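You operate a simulated robot arm through the tools that you are given. There is no shell and no other tool.

The job below is to be done with a simulated robot arm. You get a single attempt, and the scene is never put back.

TASK
Put one of the black rollers from the top of the parts bench on the top of the packing bench. Fetch the bent blue tube and set it in the grey bin. Take the blue reel from the fourth shelf from the bottom of the grey rack and put it in the small carton. Open the left drawer of the parts bench, fetch the long grey box from the third shelf from the top of the grey rack and set it in the inside of the left drawer of the parts bench and shut the drawer again. Put the blue box on the top of the packing bench away on the second shelf from the bottom of the grey rack. Push the upper drawer shut. The order is free.

Only the result counts: the job must be done as asked and must still hold three seconds after the hand-in. Knocking over, shifting, dropping, spilling or breaking anything else fails it.

THE ROBOT
A 7-joint arm with a two-finger parallel gripper on a trunk, on a base that moves. Base frame: it is fixed to the floor where the robot stands at the start and does not move with it; the origin is under the middle of the robot, x ahead of it, y to its left, z up; the surface under the hand at the start is at about z = 860. Readings come in mm, degrees, newtons and seconds.
With the tool pointing down near the work surface it reaches from about 300 to 720 mm from the robot's upright axis, wherever it stands. Its first joint turns from -166.0 to 166.0 degrees. Places, roughly: bent blue tube (6x2x7 cm) [900, 0, 900]; black roller (6x6x15 cm) [700, -300, 900]; black roller (6x6x17 cm) [600, -400, 900]; blue box [500, -3500, 750]; blue reel (8x8x8 cm) [700, 600, 1200]; grey bin (17x13x9 cm) [600, -100, 900]; grey box [750, 500, 750]; inside of the left drawer of the parts bench [600, -200, 700]; left drawer of the parts bench [400, -200, 700]; second shelf of the grey rack [800, 700, 400]; small carton [500, -2500, 750]; top of the packing bench [700, -3100, 800]; upper drawer [300, -2200, 700]. Payload 3.43 kg.
The tool frame sits at the grasp point between the pads (the TCP): z along the fingers, y along the line on which they close. The tips reach 30 mm beyond it. The gripper opens to 94 mm. The fingers are 28 mm wide and 10 mm thick; the gripper's body (50 by 96 mm) begins 55 mm behind the TCP.
Orientation is that of the tool frame in the base frame, as [roll, pitch, yaw] about the fixed x, y, z axes, in that order (R = Rz(yaw) Ry(pitch) Rx(roll)). With the fingers straight down and closing along the base's y, the tool's x points along the base's -x, its y along +y and its z along -z.

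THE INTERFACE
- The arm moves only by the tool play_rows. Its argument "plan" is a list of rows, each a list of 3 entries, a list of its own where there are three numbers: the turn, a rotation vector about the tool's x, y, z in degrees, then the shift along the tool's x, y, z in mm, then the finger opening in mm, from 0 to 94. In form: [[[wx, wy, wz], [dx, dy, dz], gripper], ...]. A call has 1 to 20 rows; each row shifts and turns the commanded pose from where the row before left it, along the tool's axes as they then stand. A row lasts 0.2 s, in which the tool goes at most 50 mm and 8.6 degrees; a call with a longer step from one row to the next is refused whole, and so is a gripper value outside its range. Where a pose cannot be reached the arm comes as near as it can. A force on the tool above 40 N (or 10 N above the force at the start of the call, whichever is more), or a blocked arm, ends the call early, and 0.2 s more pass. Each finger travels about 108 mm/s and halts on what it meets, pressing with about 34 N; the grip force reading is that of the motor and also rises with nothing between the fingers. The clock runs only during rows and for 0.2 s after the last one: add rows that do not move to give the fingers time. It gives the time, the measured TCP pose, the force on the tool (base axes), the opening and the grip force at its end, in the units of the frame above (readings bear some noise), with the torque about the TCP (base axes, N m) and any sound that the robot's microphone picked up.
- Cameras (640 x 400 px; columns grow to the right, rows downward): "scene" is now at [432.8, 37.8, 1454.2]; the picture's right is [-0.00, -0.49, -0.87], its down [-0.79, -0.53, 0.30] and it looks along [-0.61, 0.69, -0.39] (base axes); focal length 214 px, centre (320, 200). "wrist" rides on the gripper at [76, 14, -103] in the tool frame; the picture's right is [-0.18, 0.98, 0.00], its down [-0.75, -0.14, -0.64] and it looks along [-0.63, -0.12, 0.77] (tool axes); focal length 243 px, centre (320, 200).
- capture(camera): a new picture of that camera. No time passes.
- raise_lower(by): moves the trunk up (or, below 0, down) by that many mm; the arm and the scene camera ride with it, the base frame stays. It gives what a move gives, with no picture.
- base_move(legs): drives the robot by 1 to 6 legs, each [ahead, left, turn to the left] in mm, mm and degrees, along the robot's own axes; the way and the turn of a leg run together, so that a leg with both is an arc; at most 1500 mm and 180 degrees a leg. The arm and the cameras ride along, it lands a little off, and it stops where it bumps. It gives what a move gives.
- turn_head(pan, tilt): turns the head with the scene camera to pan (to the left, within 80 degrees either way) and tilt (down, from -29 to 69), counted from straight ahead of the robot. It gives what a move gives.
- locate(camera, pixels): for up to 12 pixels [column, row] of the newest picture of that camera ("zoom" is the newest enlarged one), the place [x, y, z] in the base frame of the surface seen there, good to about 3 mm. No time passes.
- close_up(camera, box): a new picture of the part [left, top, right, bottom] of that camera's present view, enlarged. No time passes.
- sign_off(): hands the job in; it is judged then, once.

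Unless the task says otherwise, let go and move clear before handing in.

The tools are called after "Request:" as name(argument=value, ...) on one line, values as JSON. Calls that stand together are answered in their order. play_rows: Moves the arm, as the interface text tells. Its arguments: {"type":"object","properties":{"plan":{"type":"array","items":{"type":"array"}}},"required":["plan"]} The other tools are called the same way: raise_lower (by) moves the trunk up or down; base_move (legs) drives the base; turn_head (pan, tilt) turns the head that bears the scene camera; capture (camera) takes a picture; locate (camera, pixels) gives the place of the surface under pixels of a picture; close_up (camera, box) takes an enlarged picture of a part of a camera's view; sign_off () hands the job in.

At the start:

```text
time: 0.0
tcp_pos: [382.3, -36.5, 1365.9]
tool_rot: [179.9, -0.1, -179.9]
wrist_force: [-0.2, 0.0, 0.3]
moment: [0.03, 0.0, 0.01]
width: 94.2
grasp_force: 0.1
trunk travel left (down, up): [-225.0, 365.0]
robot x, y, heading: [-3.1, 0.6, 0.1]
head pan, tilt (commanded): [60.5, 37.3]
```

scene: 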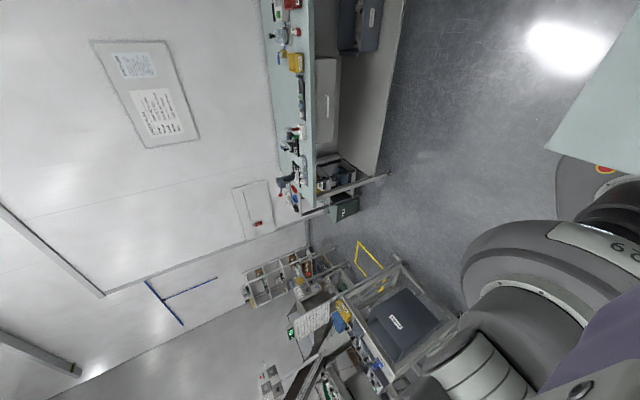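
wrist: 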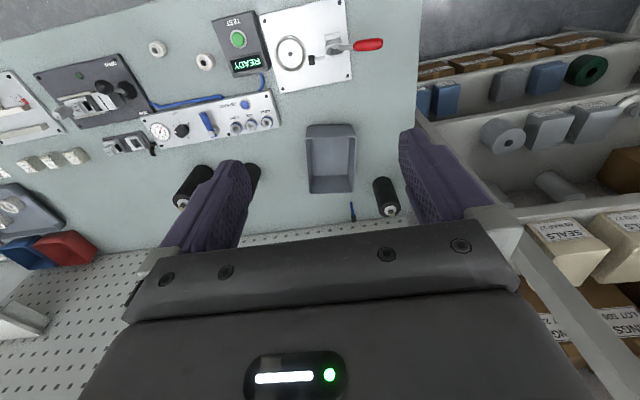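

The wrist picture shows a pegboard/parts bench panel with rollers (around 195,185 and 385,195), a grey bin at (330,155), and the grey rack to the right with a green reel at (587,70). I'll turn the head to look straight at the work area.

Request:
turn_head(pan=0, tilt=35)

Request:
capture(camera="scene")

Request:
capture(camera="wrist")

```text
time: 1.3
tcp_pos: [383.3, -36.6, 1366.2]
tool_rot: [180.0, -0.1, 180.0]
wrist_force: [0.3, 0.5, -0.1]
moment: [-0.01, 0.0, -0.03]
width: 94.0
grasp_force: 0.1
trunk travel left (down, up): [-225.0, 365.0]
robot x, y, heading: [-2.8, 0.1, 0.2]
head pan, tilt (commanded): [0.0, 35.0]
```

```text
taken
```

scene: 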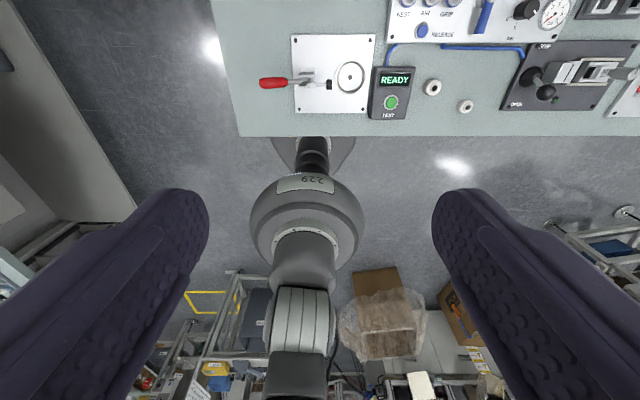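

```text
taken
```

wrist: 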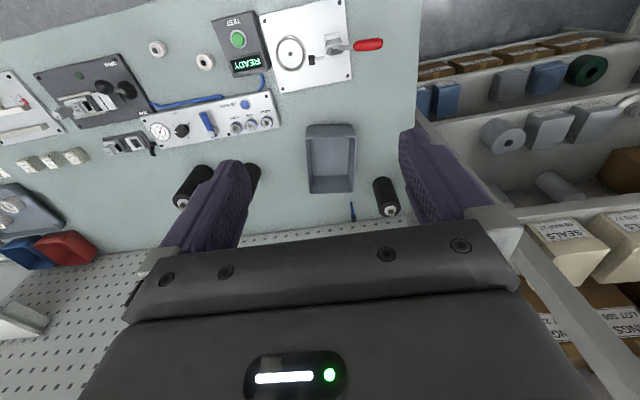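

The scene picture at pan 0 looks back and down from beside the hand (the fingers at (130,290) and (520,290)), so this head seems to ride at the hand with a rotated mount. I'll tilt it up to look ahead and check with locate.

Request:
turn_head(pan=0, tilt=-29)

Request:
capture(camera="scene")

Request:
locate(camera="wrist", pixels=[[330, 155], [310, 130], [350, 130], [385, 185], [388, 208], [195, 185], [182, 202], [253, 170], [352, 212], [330, 185], [220, 108], [400, 60]])

```text
time: 2.6
tcp_pos: [382.1, -37.2, 1366.7]
tool_rot: [-180.0, -0.1, 179.9]
wrist_force: [0.2, 0.8, 0.0]
moment: [0.0, 0.04, 0.0]
width: 94.2
grasp_force: 0.2
trunk travel left (down, up): [-225.0, 365.0]
robot x, y, heading: [-0.8, 0.2, -0.2]
head pan, tilt (commanded): [0.0, -28.6]
```

```text
taken
```

scene: 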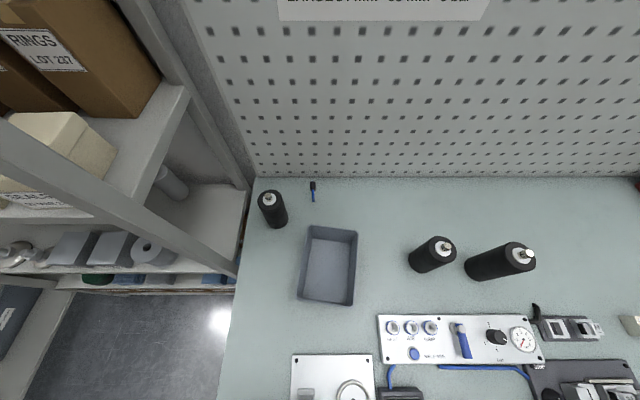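

```text
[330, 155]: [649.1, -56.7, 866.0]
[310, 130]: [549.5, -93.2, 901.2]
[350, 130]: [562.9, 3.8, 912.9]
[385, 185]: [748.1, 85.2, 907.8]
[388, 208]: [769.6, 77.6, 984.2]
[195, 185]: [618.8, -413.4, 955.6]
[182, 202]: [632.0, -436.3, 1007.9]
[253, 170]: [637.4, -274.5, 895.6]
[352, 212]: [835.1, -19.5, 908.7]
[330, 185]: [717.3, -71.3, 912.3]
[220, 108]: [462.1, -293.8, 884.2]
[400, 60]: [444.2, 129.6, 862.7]
```

The scene picture now shows the bench top ahead: rollers at (433,255), (500,262) and (272,208), the grey bin at (328,265), and the small blue tube at (313,190). I'll locate these and look to the left at the rack.

Request:
locate(camera="scene", pixels=[[313, 186], [314, 198], [272, 200], [445, 248], [520, 255], [328, 265], [303, 298], [352, 303], [354, 233], [308, 228], [314, 300], [230, 380]])

Request:
close_up(camera="scene", box=[240, 160, 400, 310])

Request:
close_up(camera="scene", box=[380, 200, 560, 310])

Request:
turn_head(pan=55, tilt=-29)

Request:
capture(camera="scene")

```text
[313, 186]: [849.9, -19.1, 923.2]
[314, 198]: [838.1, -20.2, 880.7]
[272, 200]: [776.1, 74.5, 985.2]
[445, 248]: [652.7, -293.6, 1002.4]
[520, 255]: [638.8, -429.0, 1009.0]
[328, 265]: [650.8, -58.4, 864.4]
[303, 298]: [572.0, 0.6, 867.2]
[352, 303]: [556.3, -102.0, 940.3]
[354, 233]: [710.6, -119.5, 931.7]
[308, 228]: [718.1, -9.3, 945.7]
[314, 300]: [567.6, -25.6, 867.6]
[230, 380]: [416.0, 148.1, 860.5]
```

```text
2.67 times, centred on (320, 235) of scene
```

zoom: 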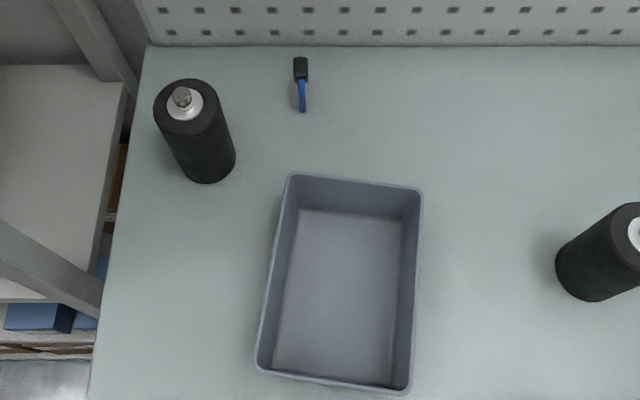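

```text
3.56 times, centred on (470, 255) of scene
```

zoom: 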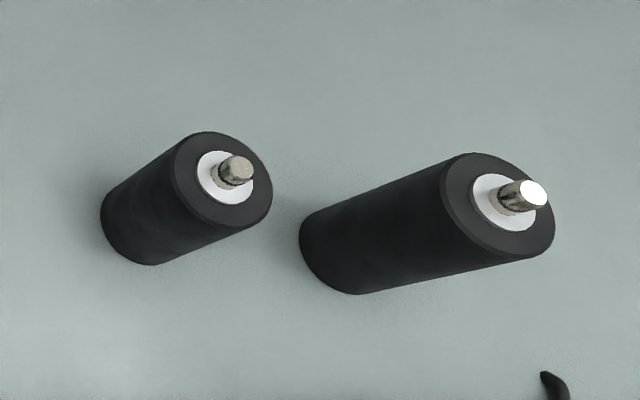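

```text
time: 3.9
tcp_pos: [383.0, -36.7, 1365.8]
tool_rot: [179.9, 0.0, -179.9]
wrist_force: [-0.4, -0.7, -0.5]
moment: [0.0, -0.02, 0.02]
width: 93.7
grasp_force: 0.0
trunk travel left (down, up): [-225.0, 365.0]
robot x, y, heading: [0.6, -0.2, -0.0]
head pan, tilt (commanded): [55.0, -28.6]
```

```text
taken
```

scene: 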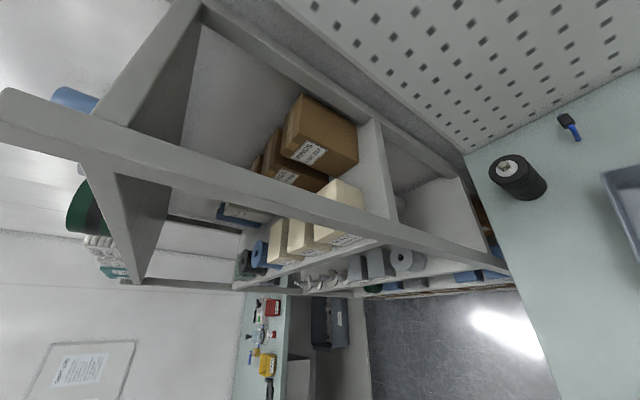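

The head now shows the rack (posts from (5,110) to (505,265)) with cartons and boxes seen obliquely. I'll locate rack points to learn its geometry.

Request:
locate(camera="scene", pixels=[[20, 110], [180, 20], [130, 280], [365, 225], [505, 265], [375, 130], [265, 200], [395, 265], [265, 253], [400, 205], [75, 215], [300, 230]])

Request:
turn_head(pan=75, tilt=-20)

Request:
capture(camera="scene")

Request:
turn_head(pan=-60, tilt=-29)

Request:
capture(camera="scene")

```text
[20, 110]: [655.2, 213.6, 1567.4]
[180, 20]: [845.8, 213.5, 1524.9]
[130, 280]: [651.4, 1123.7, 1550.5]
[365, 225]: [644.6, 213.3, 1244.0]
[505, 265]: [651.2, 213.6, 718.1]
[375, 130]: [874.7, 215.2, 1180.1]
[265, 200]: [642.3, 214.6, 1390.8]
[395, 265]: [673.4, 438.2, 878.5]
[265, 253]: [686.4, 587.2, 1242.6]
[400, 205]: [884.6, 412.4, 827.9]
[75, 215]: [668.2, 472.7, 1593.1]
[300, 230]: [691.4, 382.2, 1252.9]
```

```text
time: 4.7
tcp_pos: [382.4, -37.9, 1366.2]
tool_rot: [179.9, 0.0, -180.0]
wrist_force: [0.5, -0.2, -0.1]
moment: [0.01, 0.01, 0.0]
width: 93.9
grasp_force: 0.0
trunk travel left (down, up): [-225.0, 365.0]
robot x, y, heading: [0.9, 2.3, 0.1]
head pan, tilt (commanded): [75.0, -20.0]
```

```text
taken
```

scene: 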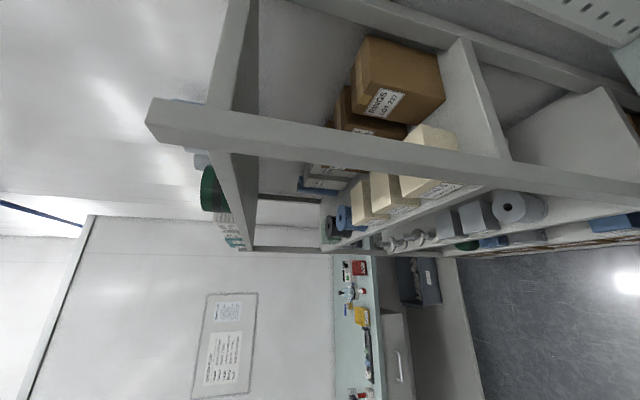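

```text
time: 6.9
tcp_pos: [382.6, -36.9, 1366.4]
tool_rot: [180.0, 0.0, 179.9]
wrist_force: [1.0, 0.5, -0.1]
moment: [-0.01, 0.0, -0.04]
width: 93.9
grasp_force: 0.1
trunk travel left (down, up): [-225.0, 365.0]
robot x, y, heading: [-1.6, -1.3, 0.1]
head pan, tilt (commanded): [-60.0, -28.6]
```

```text
taken
```

scene: 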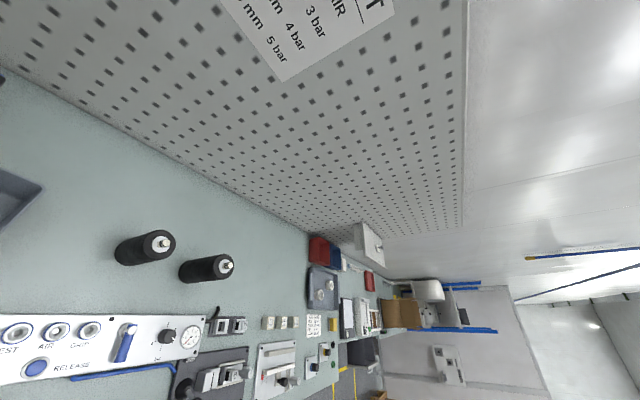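

The right side shows rollers standing at (147,247) and (207,268) and the packing area far away near (400,315). Now I'll look down and back to see the bench front edge, drawers, and robot base clearance.

Request:
turn_head(pan=0, tilt=10)

Request:
capture(camera="scene")

Request:
locate(camera="scene", pixels=[[320, 240], [200, 240], [450, 240], [320, 300], [320, 100], [200, 350], [450, 320], [100, 250], [560, 250], [320, 380]])

```text
time: 8.2
tcp_pos: [384.5, -37.9, 1365.2]
tool_rot: [-180.0, 0.0, -180.0]
wrist_force: [0.6, -0.1, -0.2]
moment: [-0.01, 0.02, -0.02]
width: 94.1
grasp_force: 0.0
trunk travel left (down, up): [-225.0, 365.0]
robot x, y, heading: [1.3, 2.8, 0.3]
head pan, tilt (commanded): [0.0, 10.0]
```

```text
taken
```

scene: 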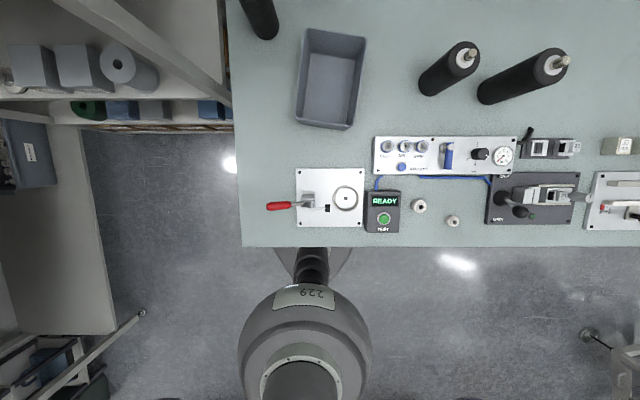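

```text
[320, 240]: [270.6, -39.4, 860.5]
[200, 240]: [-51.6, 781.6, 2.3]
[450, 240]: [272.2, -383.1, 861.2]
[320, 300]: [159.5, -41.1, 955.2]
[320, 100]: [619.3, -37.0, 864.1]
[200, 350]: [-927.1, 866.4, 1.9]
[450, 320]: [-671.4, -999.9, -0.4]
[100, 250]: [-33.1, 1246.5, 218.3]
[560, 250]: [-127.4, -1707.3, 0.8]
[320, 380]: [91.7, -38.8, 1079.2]
```

The bench front edge is at x≈270; the robot's shoulder (305,340) and something at (310,262) just at the edge. I'll look closer at the area between robot and bench.

Request:
turn_head(pan=0, tilt=25)

Request:
close_up(camera="scene", box=[200, 120, 440, 270])

Request:
locate(camera="zoom", pixels=[[240, 180], [300, 160], [200, 130], [420, 130], [320, 120], [310, 160], [150, 200], [500, 200]])

```text
time: 8.9
tcp_pos: [384.3, -37.6, 1365.6]
tool_rot: [180.0, 0.0, -179.9]
wrist_force: [0.5, -0.7, 0.2]
moment: [-0.01, 0.05, -0.01]
width: 94.0
grasp_force: 0.1
trunk travel left (down, up): [-225.0, 365.0]
robot x, y, heading: [-2.5, 1.1, -0.0]
head pan, tilt (commanded): [0.0, 25.0]
```

```text
2.67 times, centred on (320, 195) of scene
```

zoom: 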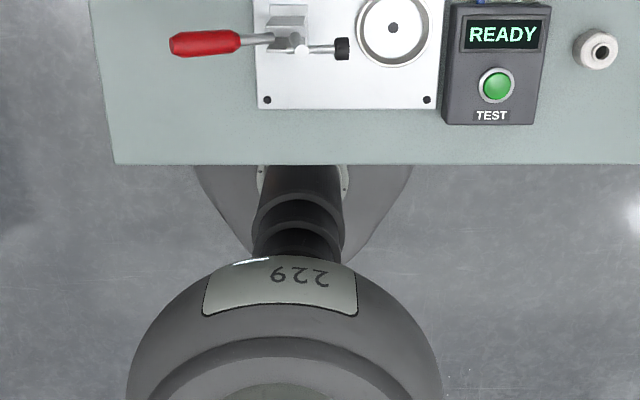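

```text
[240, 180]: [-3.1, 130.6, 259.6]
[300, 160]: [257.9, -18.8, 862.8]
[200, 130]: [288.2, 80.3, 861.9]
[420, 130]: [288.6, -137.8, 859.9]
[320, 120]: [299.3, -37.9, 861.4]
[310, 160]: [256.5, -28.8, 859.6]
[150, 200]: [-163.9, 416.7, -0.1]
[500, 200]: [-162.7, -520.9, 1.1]
```

The base's body is low (z≈260) under the bench edge, and the arm column is near x=0. I'll test whether the scene camera rides on the hand by moving the hand forward and pitching it up to horizontal, well above everything.

Request:
play_rows(plan=[[[0, 0, 0], [-40, 0, 0], 94], [[0, 0, 0], [-40, 0, 0], 94], [[0, 0, 0], [-20, 0, 0], 94], [[0, -8, 0], [0, 0, 0], 94], [[0, -8, 0], [0, 0, 0], 94], [[0, -8, 0], [0, 0, 0], 94], [[0, -8, 0], [0, 0, 0], 94], [[0, -8, 0], [0, 0, 0], 94], [[0, -8, 0], [0, 0, 0], 94], [[0, -8, 0], [0, 0, 0], 94], [[0, -8, 0], [0, 0, 0], 94], [[0, -8, 0], [0, 0, 0], 94], [[0, -8, 0], [0, 0, 0], 94], [[0, -8, 0], [0, 0, 0], 94], [[0, -2, 0], [0, 0, 0], 94]])

Request:
turn_head(pan=0, tilt=20)

Request:
capture(camera="scene")

Request:
capture(camera="wrist")

```text
time: 12.2
tcp_pos: [482.9, -37.5, 1365.4]
tool_rot: [26.9, 89.9, 27.0]
wrist_force: [0.1, 0.8, 0.0]
moment: [-0.02, 0.01, 0.01]
width: 94.0
grasp_force: 0.0
trunk travel left (down, up): [-225.0, 365.0]
robot x, y, heading: [1.0, -0.3, -0.3]
head pan, tilt (commanded): [0.0, 25.0]
```

```text
time: 12.8
tcp_pos: [483.7, -37.0, 1365.3]
tool_rot: [167.1, 90.0, 167.2]
wrist_force: [1.2, 0.2, 0.2]
moment: [-0.03, -0.01, -0.03]
width: 93.9
grasp_force: 0.1
trunk travel left (down, up): [-225.0, 365.0]
robot x, y, heading: [-4.1, -1.0, -0.0]
head pan, tilt (commanded): [0.0, 20.0]
```

```text
taken
```

scene: 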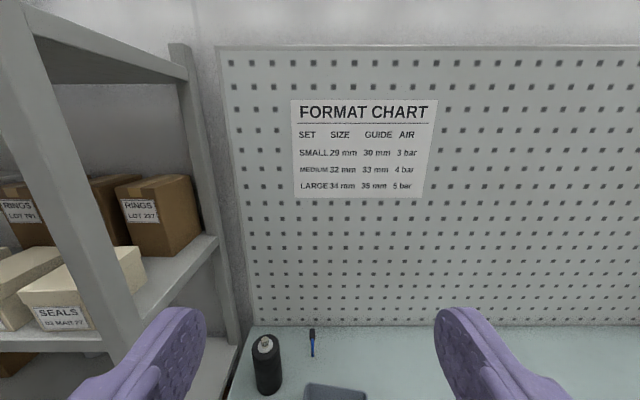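

```text
taken
```

wrist: 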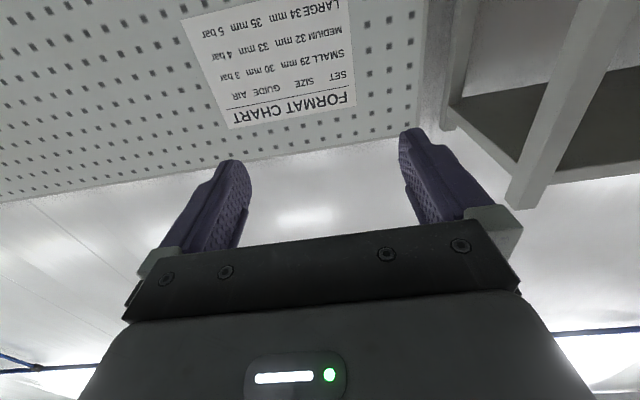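

The scene camera rides on the hand and is upright when the hand is level (pegboard and rack seen naturally, roller at (265,365), tube at (312,342)). I'll back off a bit to see the bench front and drawers.

Request:
base_move(legs=[[-400, 0, 0]])

Request:
turn_head(pan=0, tilt=50)

Request:
capture(camera="scene")

```text
time: 15.3
tcp_pos: [81.2, -36.8, 1365.3]
tool_rot: [-175.7, 89.9, -175.7]
wrist_force: [-0.7, -1.1, -0.3]
moment: [-0.02, 0.01, 0.02]
width: 94.2
grasp_force: 0.1
trunk travel left (down, up): [-225.0, 365.0]
robot x, y, heading: [-402.5, -0.1, -0.0]
head pan, tilt (commanded): [0.0, 20.0]
```

```text
time: 16.3
tcp_pos: [82.0, -38.8, 1366.6]
tool_rot: [-9.4, 89.9, -9.5]
wrist_force: [0.3, 0.4, 0.2]
moment: [-0.03, 0.03, 0.04]
width: 94.0
grasp_force: 0.0
trunk travel left (down, up): [-225.0, 365.0]
robot x, y, heading: [-398.6, -2.5, -0.1]
head pan, tilt (commanded): [0.0, 50.0]
```

```text
taken
```

scene: 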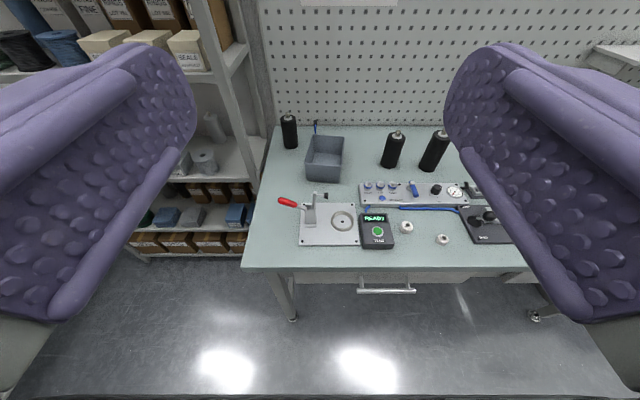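

The bench is open underneath with legs at (290,305) and (537,312), and the left drawer's handle bar is at (386,290). I'll locate these points and take close-ups.

Request:
locate(camera="scene", pixels=[[386, 291], [362, 290], [410, 291], [300, 276], [330, 280], [450, 278], [291, 318], [537, 315], [280, 285], [318, 127], [386, 280], [242, 265]])

Request:
close_up(camera="scene", box=[240, 250, 560, 330])

Request:
close_up(camera="scene", box=[100, 100, 260, 260])

```text
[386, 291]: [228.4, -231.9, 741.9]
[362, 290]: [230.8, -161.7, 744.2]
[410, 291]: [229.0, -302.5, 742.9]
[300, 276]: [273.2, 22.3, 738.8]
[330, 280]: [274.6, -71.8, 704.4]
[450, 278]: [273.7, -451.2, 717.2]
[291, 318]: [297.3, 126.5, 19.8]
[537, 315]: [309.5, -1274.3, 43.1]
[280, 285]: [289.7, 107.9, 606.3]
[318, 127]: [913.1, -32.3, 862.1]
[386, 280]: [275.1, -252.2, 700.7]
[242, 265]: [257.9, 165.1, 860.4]
```

```text
2.00 times, centred on (400, 290) of scene
```

zoom: 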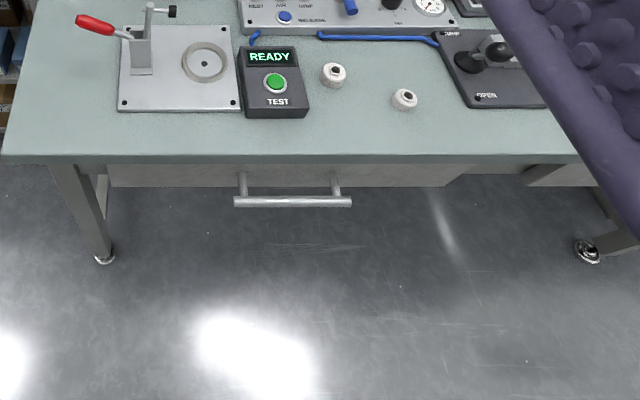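

```text
2.50 times, centred on (180, 180) of scene
```

zoom: 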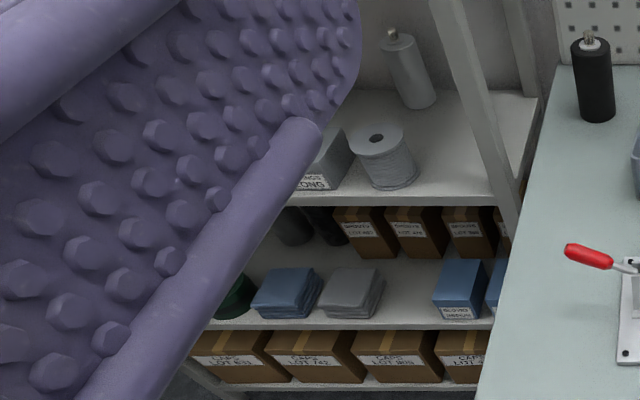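

The handle bar runs y −160 to −303 at x≈229, z≈743, drawer front x≈274, and the underside is open between legs at y≈127 and −1274. I'll drive to the bench at y≈−180 (clear of the leg) to get at the tube first.

Request:
base_move(legs=[[0, -180, 0], [490, 0, 0]])

Request:
turn_head(pan=0, tilt=60)

Request:
capture(camera="scene")

```text
time: 20.3
tcp_pos: [573.2, -216.1, 1366.4]
tool_rot: [-3.2, 90.0, -3.2]
wrist_force: [0.3, -1.1, -0.3]
moment: [0.01, 0.0, 0.02]
width: 93.8
grasp_force: 0.1
trunk travel left (down, up): [-225.0, 365.0]
robot x, y, heading: [89.9, -177.0, 0.1]
head pan, tilt (commanded): [0.0, 50.0]
```

```text
time: 21.0
tcp_pos: [573.3, -215.7, 1365.6]
tool_rot: [176.6, 90.0, 176.6]
wrist_force: [-0.6, 0.3, -0.3]
moment: [0.01, -0.02, 0.01]
width: 94.0
grasp_force: 0.0
trunk travel left (down, up): [-225.0, 365.0]
robot x, y, heading: [89.1, -176.1, 0.1]
head pan, tilt (commanded): [0.0, 60.0]
```

```text
taken
```

scene: 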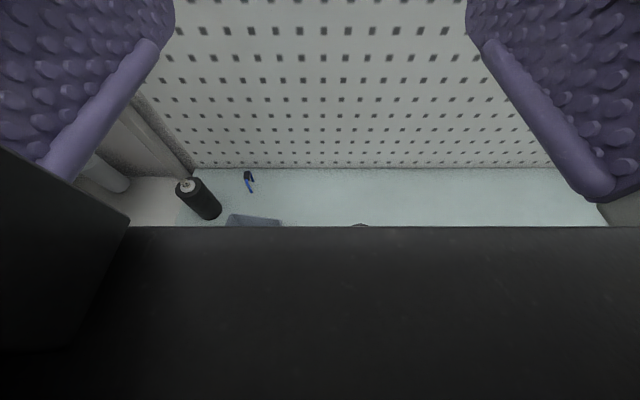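

The tube is visible at (249,182) left of my current view. I'll tilt the hand to 45° forward-down and move to a pre-grasp standoff, narrowing the fingers to 50 mm to clear the roller beside it.

Request:
play_rows(plan=[[[0, 8, 0], [0, 0, 0], 50], [[0, 8, 0], [0, 0, 0], 50], [[0, 8, 0], [0, 0, 0], 50], [[0, 8, 0], [0, 0, 0], 50], [[0, 8, 0], [0, 0, 0], 50], [[0, 5, 0], [0, 0, 0], 50], [[0, 0, 0], [12, 30, 30], 50], [[0, 0, 0], [12, 30, 30], 50], [[0, 0, 0], [12, 30, 30], 50], [[0, 0, 0], [12, 30, 30], 50], [[0, 0, 0], [12, 30, 30], 50], [[0, 0, 0], [12, 30, 30], 50], [[0, 0, 0], [12, 16, 30], 50], [[0, 0, 0], [0, 0, 0], 50]])

Request:
turn_head(pan=0, tilt=20)

Request:
capture(camera="scene")

Request:
capture(camera="wrist")

```text
time: 24.0
tcp_pos: [662.4, -17.9, 1159.2]
tool_rot: [-179.8, 45.0, -179.9]
wrist_force: [0.5, 0.2, 0.5]
moment: [-0.03, 0.01, 0.0]
width: 49.9
grasp_force: 0.0
trunk travel left (down, up): [-225.0, 365.0]
robot x, y, heading: [92.5, -181.1, 0.0]
head pan, tilt (commanded): [0.0, 60.0]
```

```text
time: 25.1
tcp_pos: [662.9, -18.3, 1158.3]
tool_rot: [-179.9, 44.9, 179.9]
wrist_force: [-0.3, 0.1, -0.1]
moment: [-0.03, -0.03, 0.0]
width: 49.8
grasp_force: 0.1
trunk travel left (down, up): [-225.0, 365.0]
robot x, y, heading: [90.4, -179.7, 0.1]
head pan, tilt (commanded): [0.0, 20.0]
```

```text
taken
```

scene: 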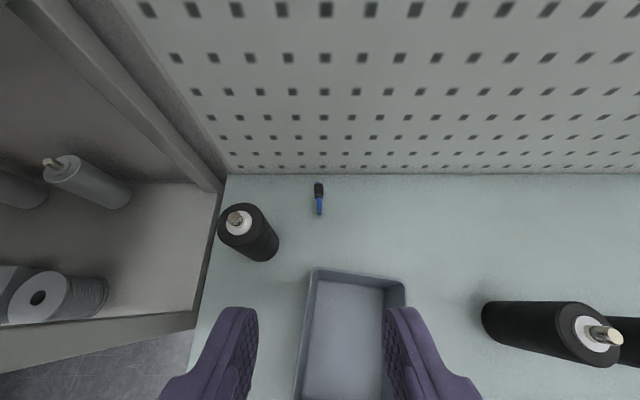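

```text
taken
```

wrist: 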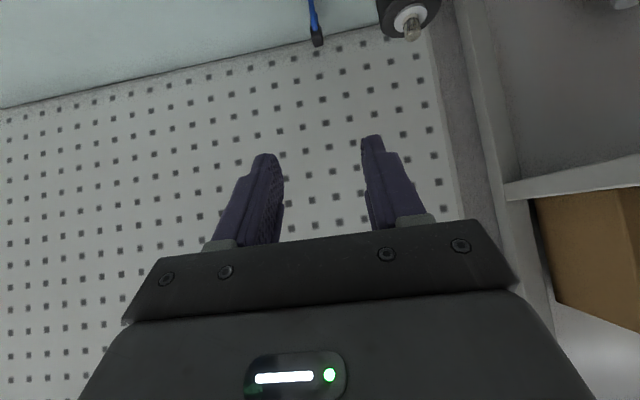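

The tube stands at (319,195) in the scene view: dark cap on top, blue body below. I'll enlarge it and locate its parts.

Request:
close_up(camera="scene", box=[280, 165, 360, 225])

Request:
locate(camera="scene", pixels=[[318, 185], [319, 192], [319, 198], [320, 205], [320, 211], [319, 214], [325, 190], [313, 190], [310, 215], [330, 215]])

```text
6.67 times, centred on (320, 195) of scene
```

zoom: 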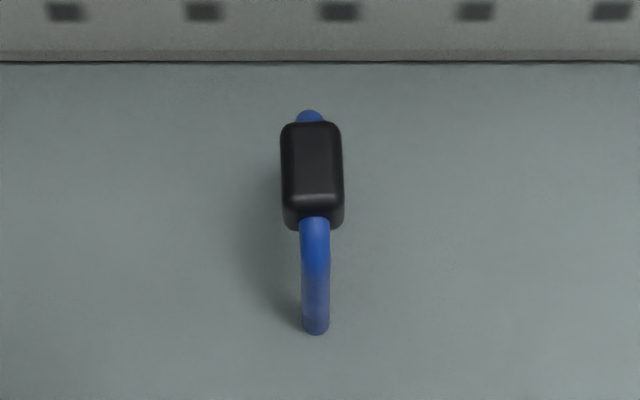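

```text
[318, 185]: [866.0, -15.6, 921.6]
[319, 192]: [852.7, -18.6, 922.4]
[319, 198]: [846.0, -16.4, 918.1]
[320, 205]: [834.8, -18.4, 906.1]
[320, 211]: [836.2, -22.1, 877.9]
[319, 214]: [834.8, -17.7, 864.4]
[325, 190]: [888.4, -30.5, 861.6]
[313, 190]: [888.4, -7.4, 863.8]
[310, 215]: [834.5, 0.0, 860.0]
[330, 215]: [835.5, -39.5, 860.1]
```

The tube is an upright inverted U in the x–z plane (feet at x≈835 and ≈883, y≈−18), with a black grip on top at about (857, −18, 912). I'll steepen the hand to 30° from vertical (so the wrist camera clears the bin) and go to a standoff 100 mm back along the approach.

Request:
play_rows(plan=[[[0, 8, 0], [0, 0, 0], 50], [[0, 7, 0], [0, 0, 0], 50], [[0, 0, 0], [-8, 0, 43], 50], [[0, 0, 0], [-8, 0, 43], 50], [[0, 0, 0], [-8, 0, 43], 50], [[0, 0, 0], [-8, 0, 43], 50], [[0, 0, 0], [-9, 0, 41], 50], [[0, 0, 0], [0, 0, 0], 50]])

Request:
capture(camera="wrist")

Request:
capture(camera="scene")

```text
time: 26.9
tcp_pos: [823.2, -26.6, 1009.0]
tool_rot: [-179.1, 35.8, 179.7]
wrist_force: [-0.4, 0.8, -0.2]
moment: [0.01, 0.01, -0.01]
width: 49.9
grasp_force: 0.0
out of reach, approached as far as the arm can: row 1
trunk travel left (down, up): [-225.0, 365.0]
robot x, y, heading: [89.6, -175.8, 0.2]
head pan, tilt (commanded): [0.0, 20.0]
```

```text
taken
```

wrist: 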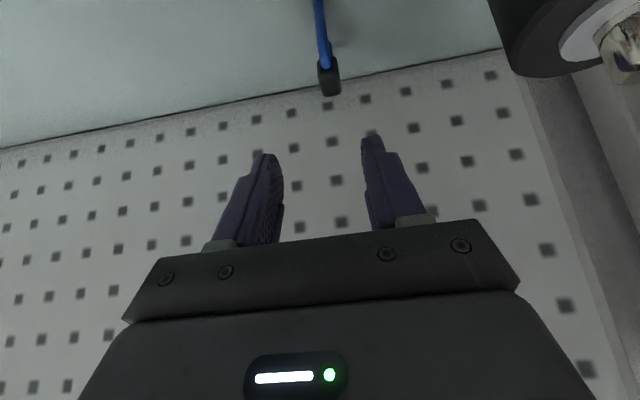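

```text
taken
```

scene: 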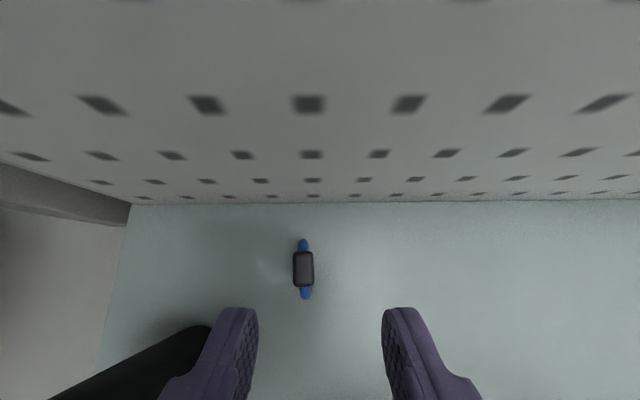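

The arm ran out of reach (TCP held at (823,−27,1009)), so I'll pull the hand back up and bring the base about 50 mm closer and 50 mm left.

Request:
play_rows(plan=[[[0, 0, 0], [0, 0, -40], 50], [[0, 0, 0], [0, 0, -40], 50], [[0, 0, 0], [0, 0, -40], 50], [[0, 0, 0], [0, 0, -40], 50], [[0, 0, 0], [0, 0, -40], 50], [[0, 0, 0], [0, 0, 0], 50]])

Request:
base_move(legs=[[0, 50, 0], [48, 0, 0]])

```text
time: 28.3
tcp_pos: [706.9, -22.7, 1172.1]
tool_rot: [-179.0, 35.9, 179.7]
wrist_force: [0.5, 0.2, 0.7]
moment: [-0.01, 0.01, 0.04]
width: 50.2
grasp_force: 0.1
trunk travel left (down, up): [-225.0, 365.0]
robot x, y, heading: [92.2, -175.5, 0.1]
head pan, tilt (commanded): [0.0, 20.0]
```

```text
time: 29.8
tcp_pos: [724.3, 18.3, 1176.1]
tool_rot: [-179.0, 36.1, 179.2]
wrist_force: [0.9, -1.5, -1.4]
moment: [0.12, 0.06, 0.06]
width: 50.1
grasp_force: 0.1
trunk travel left (down, up): [-225.0, 365.0]
robot x, y, heading: [109.7, -133.9, -0.4]
head pan, tilt (commanded): [0.0, 20.0]
stopped in leg 2: the robot was blocked; the commanded pose is now the measured one
```

The base was blocked at x≈110, y≈−134 (probably the bench leg at y≈127). I'll back off, shift right and try again more to the right, in small amounts.

Request:
base_move(legs=[[-25, 0, 0], [0, -60, 0], [45, 0, 0]])

```text
time: 31.7
tcp_pos: [723.8, -34.1, 1181.0]
tool_rot: [-179.2, 36.4, 179.6]
wrist_force: [0.6, 0.2, 0.0]
moment: [0.01, 0.01, -0.01]
width: 50.0
grasp_force: 0.1
trunk travel left (down, up): [-225.0, 365.0]
robot x, y, heading: [116.8, -189.4, 0.1]
head pan, tilt (commanded): [0.0, 20.0]
stopped in leg 3: the robot was blocked; the commanded pose is now the measured one
```

Blocked again near x≈117, so that's the limit here (column against the handle/bench). I'll ease back slightly, then test whether the hand can be steepened from this pose.

Request:
base_move(legs=[[-10, 0, 0]])

Request:
play_rows(plan=[[[0, 5, 0], [0, 0, 0], 50], [[0, 5, 0], [0, 0, 0], 50], [[0, 0, 0], [0, 0, 0], 50]])

```text
time: 32.5
tcp_pos: [723.1, -34.2, 1174.3]
tool_rot: [-179.1, 36.1, 179.6]
wrist_force: [-0.5, -0.5, 0.2]
moment: [0.02, 0.02, -0.02]
width: 50.0
grasp_force: 0.0
trunk travel left (down, up): [-225.0, 365.0]
robot x, y, heading: [110.0, -189.8, -0.2]
head pan, tilt (commanded): [0.0, 20.0]
```

```text
time: 33.3
tcp_pos: [725.0, -35.2, 1173.8]
tool_rot: [-179.2, 26.0, 179.4]
wrist_force: [0.2, 0.5, 0.0]
moment: [0.03, 0.01, 0.01]
width: 50.0
grasp_force: 0.1
trunk travel left (down, up): [-225.0, 365.0]
robot x, y, heading: [104.5, -188.9, -0.1]
head pan, tilt (commanded): [0.0, 20.0]
```

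It steepened to 26° without trouble. I'll now go to a standoff above/behind the tube grip in this orientation.

Request:
play_rows(plan=[[[0, 0, 0], [0, 4, 40], 50], [[0, 0, 0], [0, 4, 40], 50], [[0, 0, 0], [0, 4, 40], 50], [[0, 0, 0], [0, 5, 40], 50], [[0, 0, 0], [0, 0, 36], 50], [[0, 0, 0], [0, 0, 0], 50]])

Request:
capture(camera="scene")

Request:
capture(camera="wrist")

```text
time: 34.7
tcp_pos: [810.1, -22.1, 999.9]
tool_rot: [-179.2, 26.0, 179.4]
wrist_force: [0.1, 0.0, 0.4]
moment: [-0.03, -0.01, 0.0]
width: 50.1
grasp_force: 0.0
trunk travel left (down, up): [-225.0, 365.0]
robot x, y, heading: [109.1, -188.0, -0.2]
head pan, tilt (commanded): [0.0, 20.0]
```

```text
taken
```

scene: 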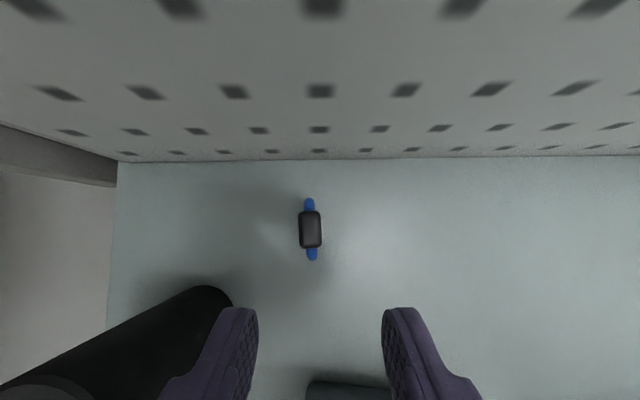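

```text
taken
```

wrist: 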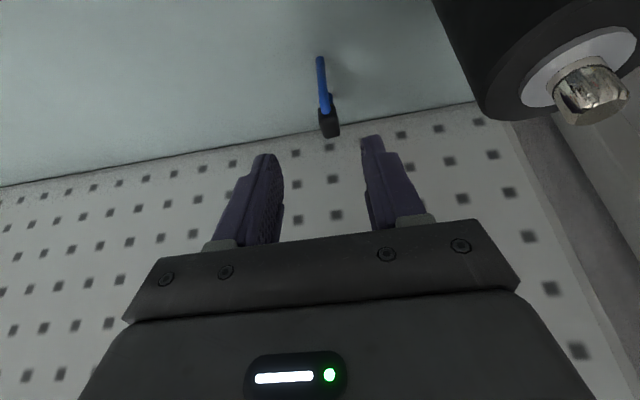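

Reached the standoff. I'll locate the grip in the fresh scene picture to line up.

Request:
locate(camera="scene", pixels=[[311, 215], [311, 228], [311, 243], [303, 230], [319, 230], [312, 257], [309, 202], [195, 292], [228, 300]])

Request:
locate(camera="wrist", pixels=[[329, 128], [325, 100], [322, 80], [490, 90], [560, 110]])

```text
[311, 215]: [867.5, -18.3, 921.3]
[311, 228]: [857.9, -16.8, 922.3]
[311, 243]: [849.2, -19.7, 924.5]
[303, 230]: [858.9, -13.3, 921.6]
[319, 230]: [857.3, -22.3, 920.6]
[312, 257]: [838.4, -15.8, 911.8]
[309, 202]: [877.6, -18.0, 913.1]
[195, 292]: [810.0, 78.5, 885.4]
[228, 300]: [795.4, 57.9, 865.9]
```

```text
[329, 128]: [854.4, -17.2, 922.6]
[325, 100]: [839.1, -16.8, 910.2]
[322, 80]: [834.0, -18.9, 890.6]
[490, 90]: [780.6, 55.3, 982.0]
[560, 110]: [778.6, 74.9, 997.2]
```

The black grip is centred at about (858, −18, 911). I'll advance 103 mm along the approach and close.

Request:
play_rows(plan=[[[0, 0, 0], [0, 4, 30], 50], [[0, 0, 0], [0, 0, 30], 50], [[0, 0, 0], [-2, 0, 25], 50], [[0, 0, 0], [0, 0, 18], 50], [[0, 0, 0], [0, 0, 0], 50], [[0, 0, 0], [0, 0, 0], 0], [[0, 0, 0], [0, 0, 0], 0], [[0, 0, 0], [0, 0, 0], 0]])

Request:
capture(camera="wrist")

```text
time: 36.5
tcp_pos: [856.6, -20.1, 907.5]
tool_rot: [-179.2, 26.0, 179.3]
wrist_force: [-12.0, 1.5, 7.5]
moment: [0.13, -1.3, 0.48]
width: 19.2
grasp_force: 34.4
trunk travel left (down, up): [-225.0, 365.0]
robot x, y, heading: [107.3, -189.8, -0.3]
head pan, tilt (commanded): [0.0, 20.0]
```

```text
taken
```

wrist: 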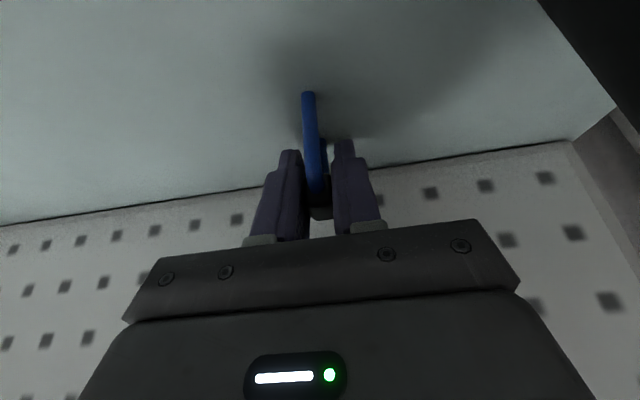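

The grip holds (opening 19.2 mm, 34 N). I'll lift 150 mm straight up and carry it back over the bin.

Request:
play_rows(plan=[[[0, 0, 0], [-8, 0, -17], 0], [[0, 0, 0], [-16.4, 0, -33.7], 0], [[0, 0, 0], [-16.4, 0, -33.7], 0], [[0, 0, 0], [-16.4, 0, -33.7], 0], [[0, 0, 0], [-8, 0, -17], 0], [[0, 0, 0], [37.2, -7, -18.1], 0], [[0, 0, 0], [37.2, -7, -18.1], 0], [[0, 0, 0], [37.2, -7, -18.1], 0], [[0, 0, 0], [37.2, -7, -18.1], 0], [[0, 0, 0], [37.2, -7, -18.1], 0], [[0, 0, 0], [0, 0, 0], 0]])

Request:
turn_head(pan=0, tilt=35)

Request:
capture(camera="scene")

Request:
capture(camera="wrist")

```text
time: 38.9
tcp_pos: [648.5, -49.7, 1056.7]
tool_rot: [-179.3, 26.0, 179.3]
wrist_force: [0.6, -0.6, -0.2]
moment: [-0.01, -0.01, 0.02]
width: 19.1
grasp_force: 33.8
trunk travel left (down, up): [-225.0, 365.0]
robot x, y, heading: [111.2, -185.3, -0.0]
head pan, tilt (commanded): [0.0, 20.0]
```

```text
time: 39.6
tcp_pos: [649.5, -49.0, 1056.3]
tool_rot: [-179.1, 25.9, 179.4]
wrist_force: [0.3, -0.4, 0.4]
moment: [0.04, 0.01, 0.01]
width: 19.4
grasp_force: 34.0
trunk travel left (down, up): [-225.0, 365.0]
robot x, y, heading: [108.8, -191.8, -0.2]
head pan, tilt (commanded): [0.0, 35.0]
```

```text
taken
```

scene: 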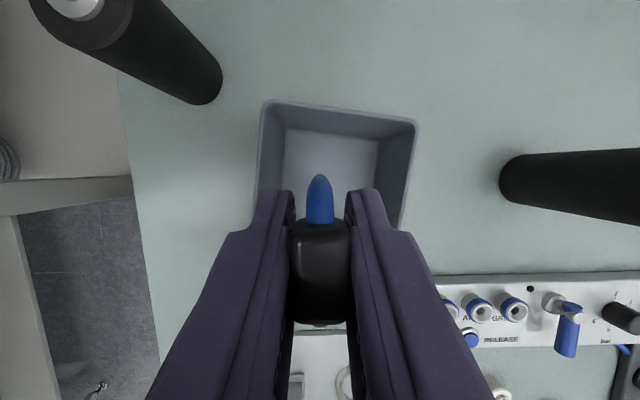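

```text
taken
```

wrist: 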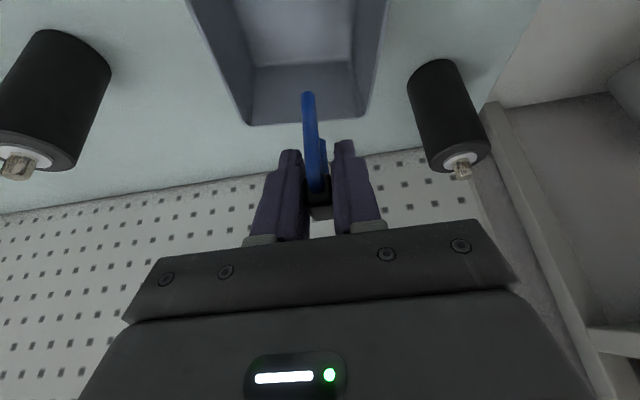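

The tube hangs over the bin; the rim corners are at (268,105) and (414,125). I'll locate the rim and floor to centre the drop.

Request:
locate(camera="scene", pixels=[[266, 104], [415, 123], [340, 113], [260, 150], [410, 175], [330, 155], [292, 160], [370, 170], [320, 180], [320, 240]])

Request:
locate(camera="wrist", pixels=[[245, 124], [362, 114], [300, 118], [300, 85], [300, 40], [380, 40], [215, 50], [307, 95]])

```text
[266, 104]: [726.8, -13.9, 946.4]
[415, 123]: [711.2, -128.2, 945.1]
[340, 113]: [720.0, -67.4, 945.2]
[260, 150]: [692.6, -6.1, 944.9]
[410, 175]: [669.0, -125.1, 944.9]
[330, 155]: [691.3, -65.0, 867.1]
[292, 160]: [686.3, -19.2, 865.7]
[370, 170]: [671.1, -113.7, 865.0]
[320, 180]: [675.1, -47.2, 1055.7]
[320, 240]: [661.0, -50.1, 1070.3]
```

```text
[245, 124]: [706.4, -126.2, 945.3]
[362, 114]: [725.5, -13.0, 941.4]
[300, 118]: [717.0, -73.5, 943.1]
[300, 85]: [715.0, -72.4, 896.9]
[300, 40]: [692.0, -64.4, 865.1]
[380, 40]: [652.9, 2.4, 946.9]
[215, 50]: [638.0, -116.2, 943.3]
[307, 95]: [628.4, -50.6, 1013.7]
```

The bin's centre is near (635, −58) and its floor at z≈866. I'll lower the tube to just above the floor, release, and rise straight up.

Request:
play_rows(plan=[[[0, 0, 0], [14.4, -2, 24.1], 0], [[0, 0, 0], [14.4, -2, 24.1], 0], [[0, 0, 0], [14.4, -2, 24.1], 0], [[0, 0, 0], [14.4, -2, 24.1], 0], [[0, 0, 0], [14.4, 0, 24.1], 0], [[0, 0, 0], [0, 0, 0], 0]])

Request:
capture(camera="scene")

```text
time: 41.0
tcp_pos: [636.7, -57.7, 918.1]
tool_rot: [-179.1, 26.1, 179.4]
wrist_force: [-0.3, 0.2, -0.8]
moment: [0.0, -0.02, 0.02]
width: 19.2
grasp_force: 33.5
trunk travel left (down, up): [-225.0, 365.0]
robot x, y, heading: [106.8, -191.5, -0.2]
head pan, tilt (commanded): [0.0, 35.0]
```

```text
taken
```

scene: 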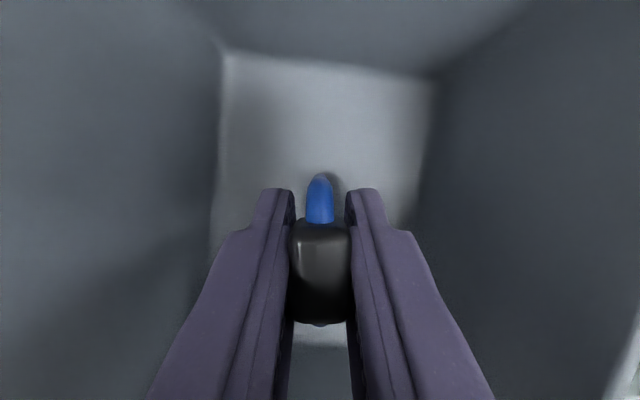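

The tube is centred between the bin walls a few mm above the floor. Lowering 3 mm more, then opening and retreating upward.

Request:
play_rows(plan=[[[0, 0, 0], [1.4, 0, 2.8], 0], [[0, 0, 0], [0, 0, 0], 0], [[0, 0, 0], [0, 0, 0], 26], [[0, 0, 0], [0, 0, 0], 40], [[0, 0, 0], [0, 0, 0], 46], [[0, 0, 0], [-4.4, 0, -9], 46], [[0, 0, 0], [-13, 0, -27], 46], [[0, 0, 0], [-16.4, 0, -33.7], 46], [[0, 0, 0], [-16.4, 0, -33.7], 46], [[0, 0, 0], [-16.4, 0, -33.7], 46], [[0, 0, 0], [0, 0, 0], 46]])

Request:
capture(camera="scene")

```text
time: 43.5
tcp_pos: [636.3, -59.1, 1066.6]
tool_rot: [-179.2, 26.0, 179.5]
wrist_force: [-0.2, 0.1, 0.0]
moment: [0.03, 0.05, 0.0]
width: 46.2
grasp_force: 0.1
trunk travel left (down, up): [-225.0, 365.0]
robot x, y, heading: [111.9, -187.6, -0.1]
head pan, tilt (commanded): [0.0, 35.0]
```

```text
taken
```

scene: 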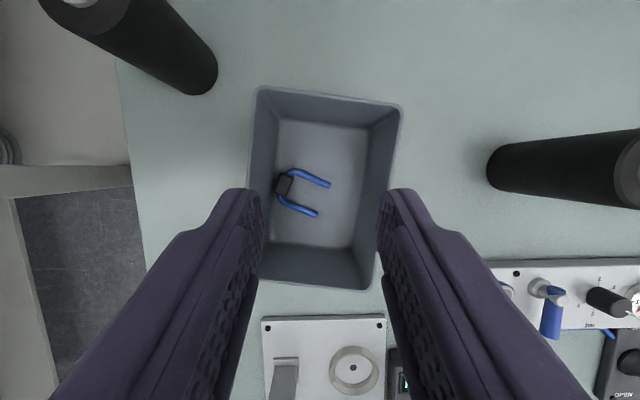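

The tube now lies inside the bin (around (300,193)), so that part is done. Next I'll back away from the bench to open the left drawer.

Request:
base_move(legs=[[-590, 0, 0], [0, -40, 0]])

Request:
play_rows(plan=[[[0, -8, 0], [0, -20, 0], 94], [[0, -8, 0], [0, -20, 0], 94], [[0, -8, 0], [0, -20, 0], 94], [[0, -8, 0], [0, -20, 0], 94], [[0, -8, 0], [0, -20, 0], 94], [[0, -8, 0], [0, -20, 0], 94], [[0, -8, 0], [0, -10, 0], 94], [[0, -8, 0], [0, 0, 0], 94], [[0, 0, 0], [0, 0, 0], 94]])

Request:
turn_head(pan=0, tilt=40)

Request:
capture(camera="scene")

```text
time: 47.3
tcp_pos: [46.8, -99.0, 1066.0]
tool_rot: [-179.3, 25.8, 179.2]
wrist_force: [0.0, -0.5, 0.0]
moment: [-0.03, 0.02, 0.04]
width: 46.1
grasp_force: 0.0
trunk travel left (down, up): [-225.0, 365.0]
robot x, y, heading: [-484.8, -227.7, -0.2]
head pan, tilt (commanded): [0.0, 35.0]
```

```text
time: 49.3
tcp_pos: [43.5, -227.5, 1067.4]
tool_rot: [-94.9, 89.3, -96.0]
wrist_force: [0.4, -0.8, -0.3]
moment: [0.03, 0.01, -0.01]
width: 93.8
grasp_force: 0.0
trunk travel left (down, up): [-225.0, 365.0]
robot x, y, heading: [-484.8, -223.0, -0.3]
head pan, tilt (commanded): [0.0, 35.0]
```

```text
time: 50.0
tcp_pos: [44.3, -227.4, 1067.7]
tool_rot: [-100.6, 89.3, -101.9]
wrist_force: [1.0, -0.3, 0.0]
moment: [0.02, 0.0, -0.01]
width: 94.1
grasp_force: 0.0
trunk travel left (down, up): [-225.0, 365.0]
robot x, y, heading: [-483.7, -228.0, -0.2]
head pan, tilt (commanded): [0.0, 40.0]
```

```text
taken
```

scene: 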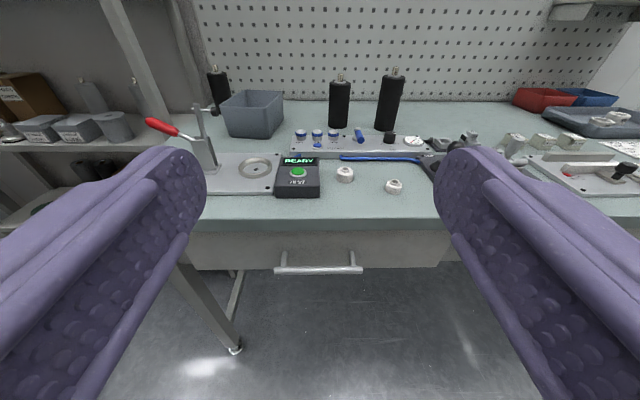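

The drawer handle bar is at (318,270). I'll get its exact place from here.

Request:
locate(camera="scene", pixels=[[318, 270], [285, 271], [355, 270], [283, 256], [353, 256], [220, 250], [318, 245], [430, 250], [318, 227], [200, 250]])

Request:
raise_lower(by=-200)

Request:
play_rows(plan=[[[0, 0, 8], [0, 0, 0], 70], [[0, 0, 8], [0, 0, 0], 70], [[0, 0, 8], [0, 0, 0], 70], [[0, 0, 8], [0, 0, 0], 70], [[0, 0, 8], [0, 0, 0], 70], [[0, 0, 8], [0, 0, 0], 70], [[0, 0, 8], [0, 0, 0], 70], [[0, 0, 8], [0, 0, 0], 70], [[0, 0, 8], [0, 0, 0], 70], [[0, 0, 8], [0, 0, 0], 70], [[0, 0, 8], [0, 0, 0], 70], [[0, 0, 2], [0, 0, 0], 70], [[0, 0, 0], [0, 0, 0], 70]])

Request:
capture(camera="scene")

Request:
capture(camera="wrist")

```text
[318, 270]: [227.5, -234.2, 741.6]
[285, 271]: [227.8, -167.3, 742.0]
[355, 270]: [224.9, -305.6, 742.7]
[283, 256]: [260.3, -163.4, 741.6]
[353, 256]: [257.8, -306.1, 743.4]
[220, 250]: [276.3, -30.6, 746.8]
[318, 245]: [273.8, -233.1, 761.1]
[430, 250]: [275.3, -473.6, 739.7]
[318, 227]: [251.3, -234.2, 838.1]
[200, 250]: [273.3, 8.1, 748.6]
```

```text
time: 52.1
tcp_pos: [43.7, -227.3, 866.3]
tool_rot: [-100.5, 89.3, -101.5]
wrist_force: [-0.3, 1.1, 0.0]
moment: [-0.01, 0.01, -0.01]
width: 94.2
grasp_force: 0.1
trunk travel left (down, up): [-25.0, 565.0]
robot x, y, heading: [-481.5, -227.7, -0.5]
head pan, tilt (commanded): [0.0, 40.0]
```

```text
time: 54.9
tcp_pos: [44.1, -227.6, 866.3]
tool_rot: [90.2, 0.6, 88.8]
wrist_force: [0.5, 1.3, -0.3]
moment: [-0.01, 0.0, -0.01]
width: 69.8
grasp_force: 0.0
trunk travel left (down, up): [-25.0, 565.0]
robot x, y, heading: [-480.5, -227.4, -0.3]
head pan, tilt (commanded): [0.0, 40.0]
```

```text
taken
```

scene: 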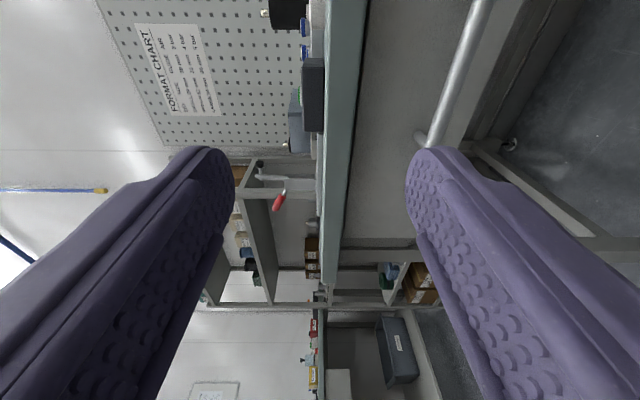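

```text
taken
```

wrist: 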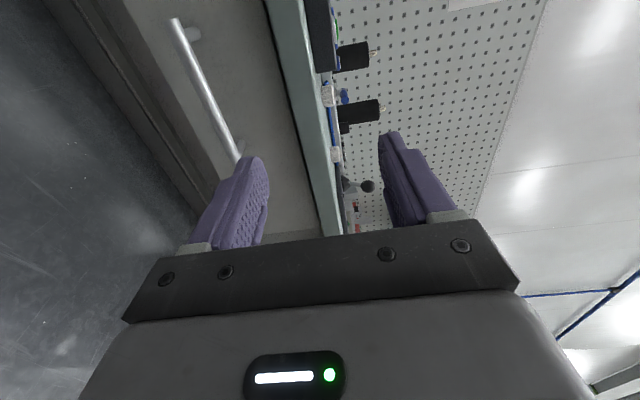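

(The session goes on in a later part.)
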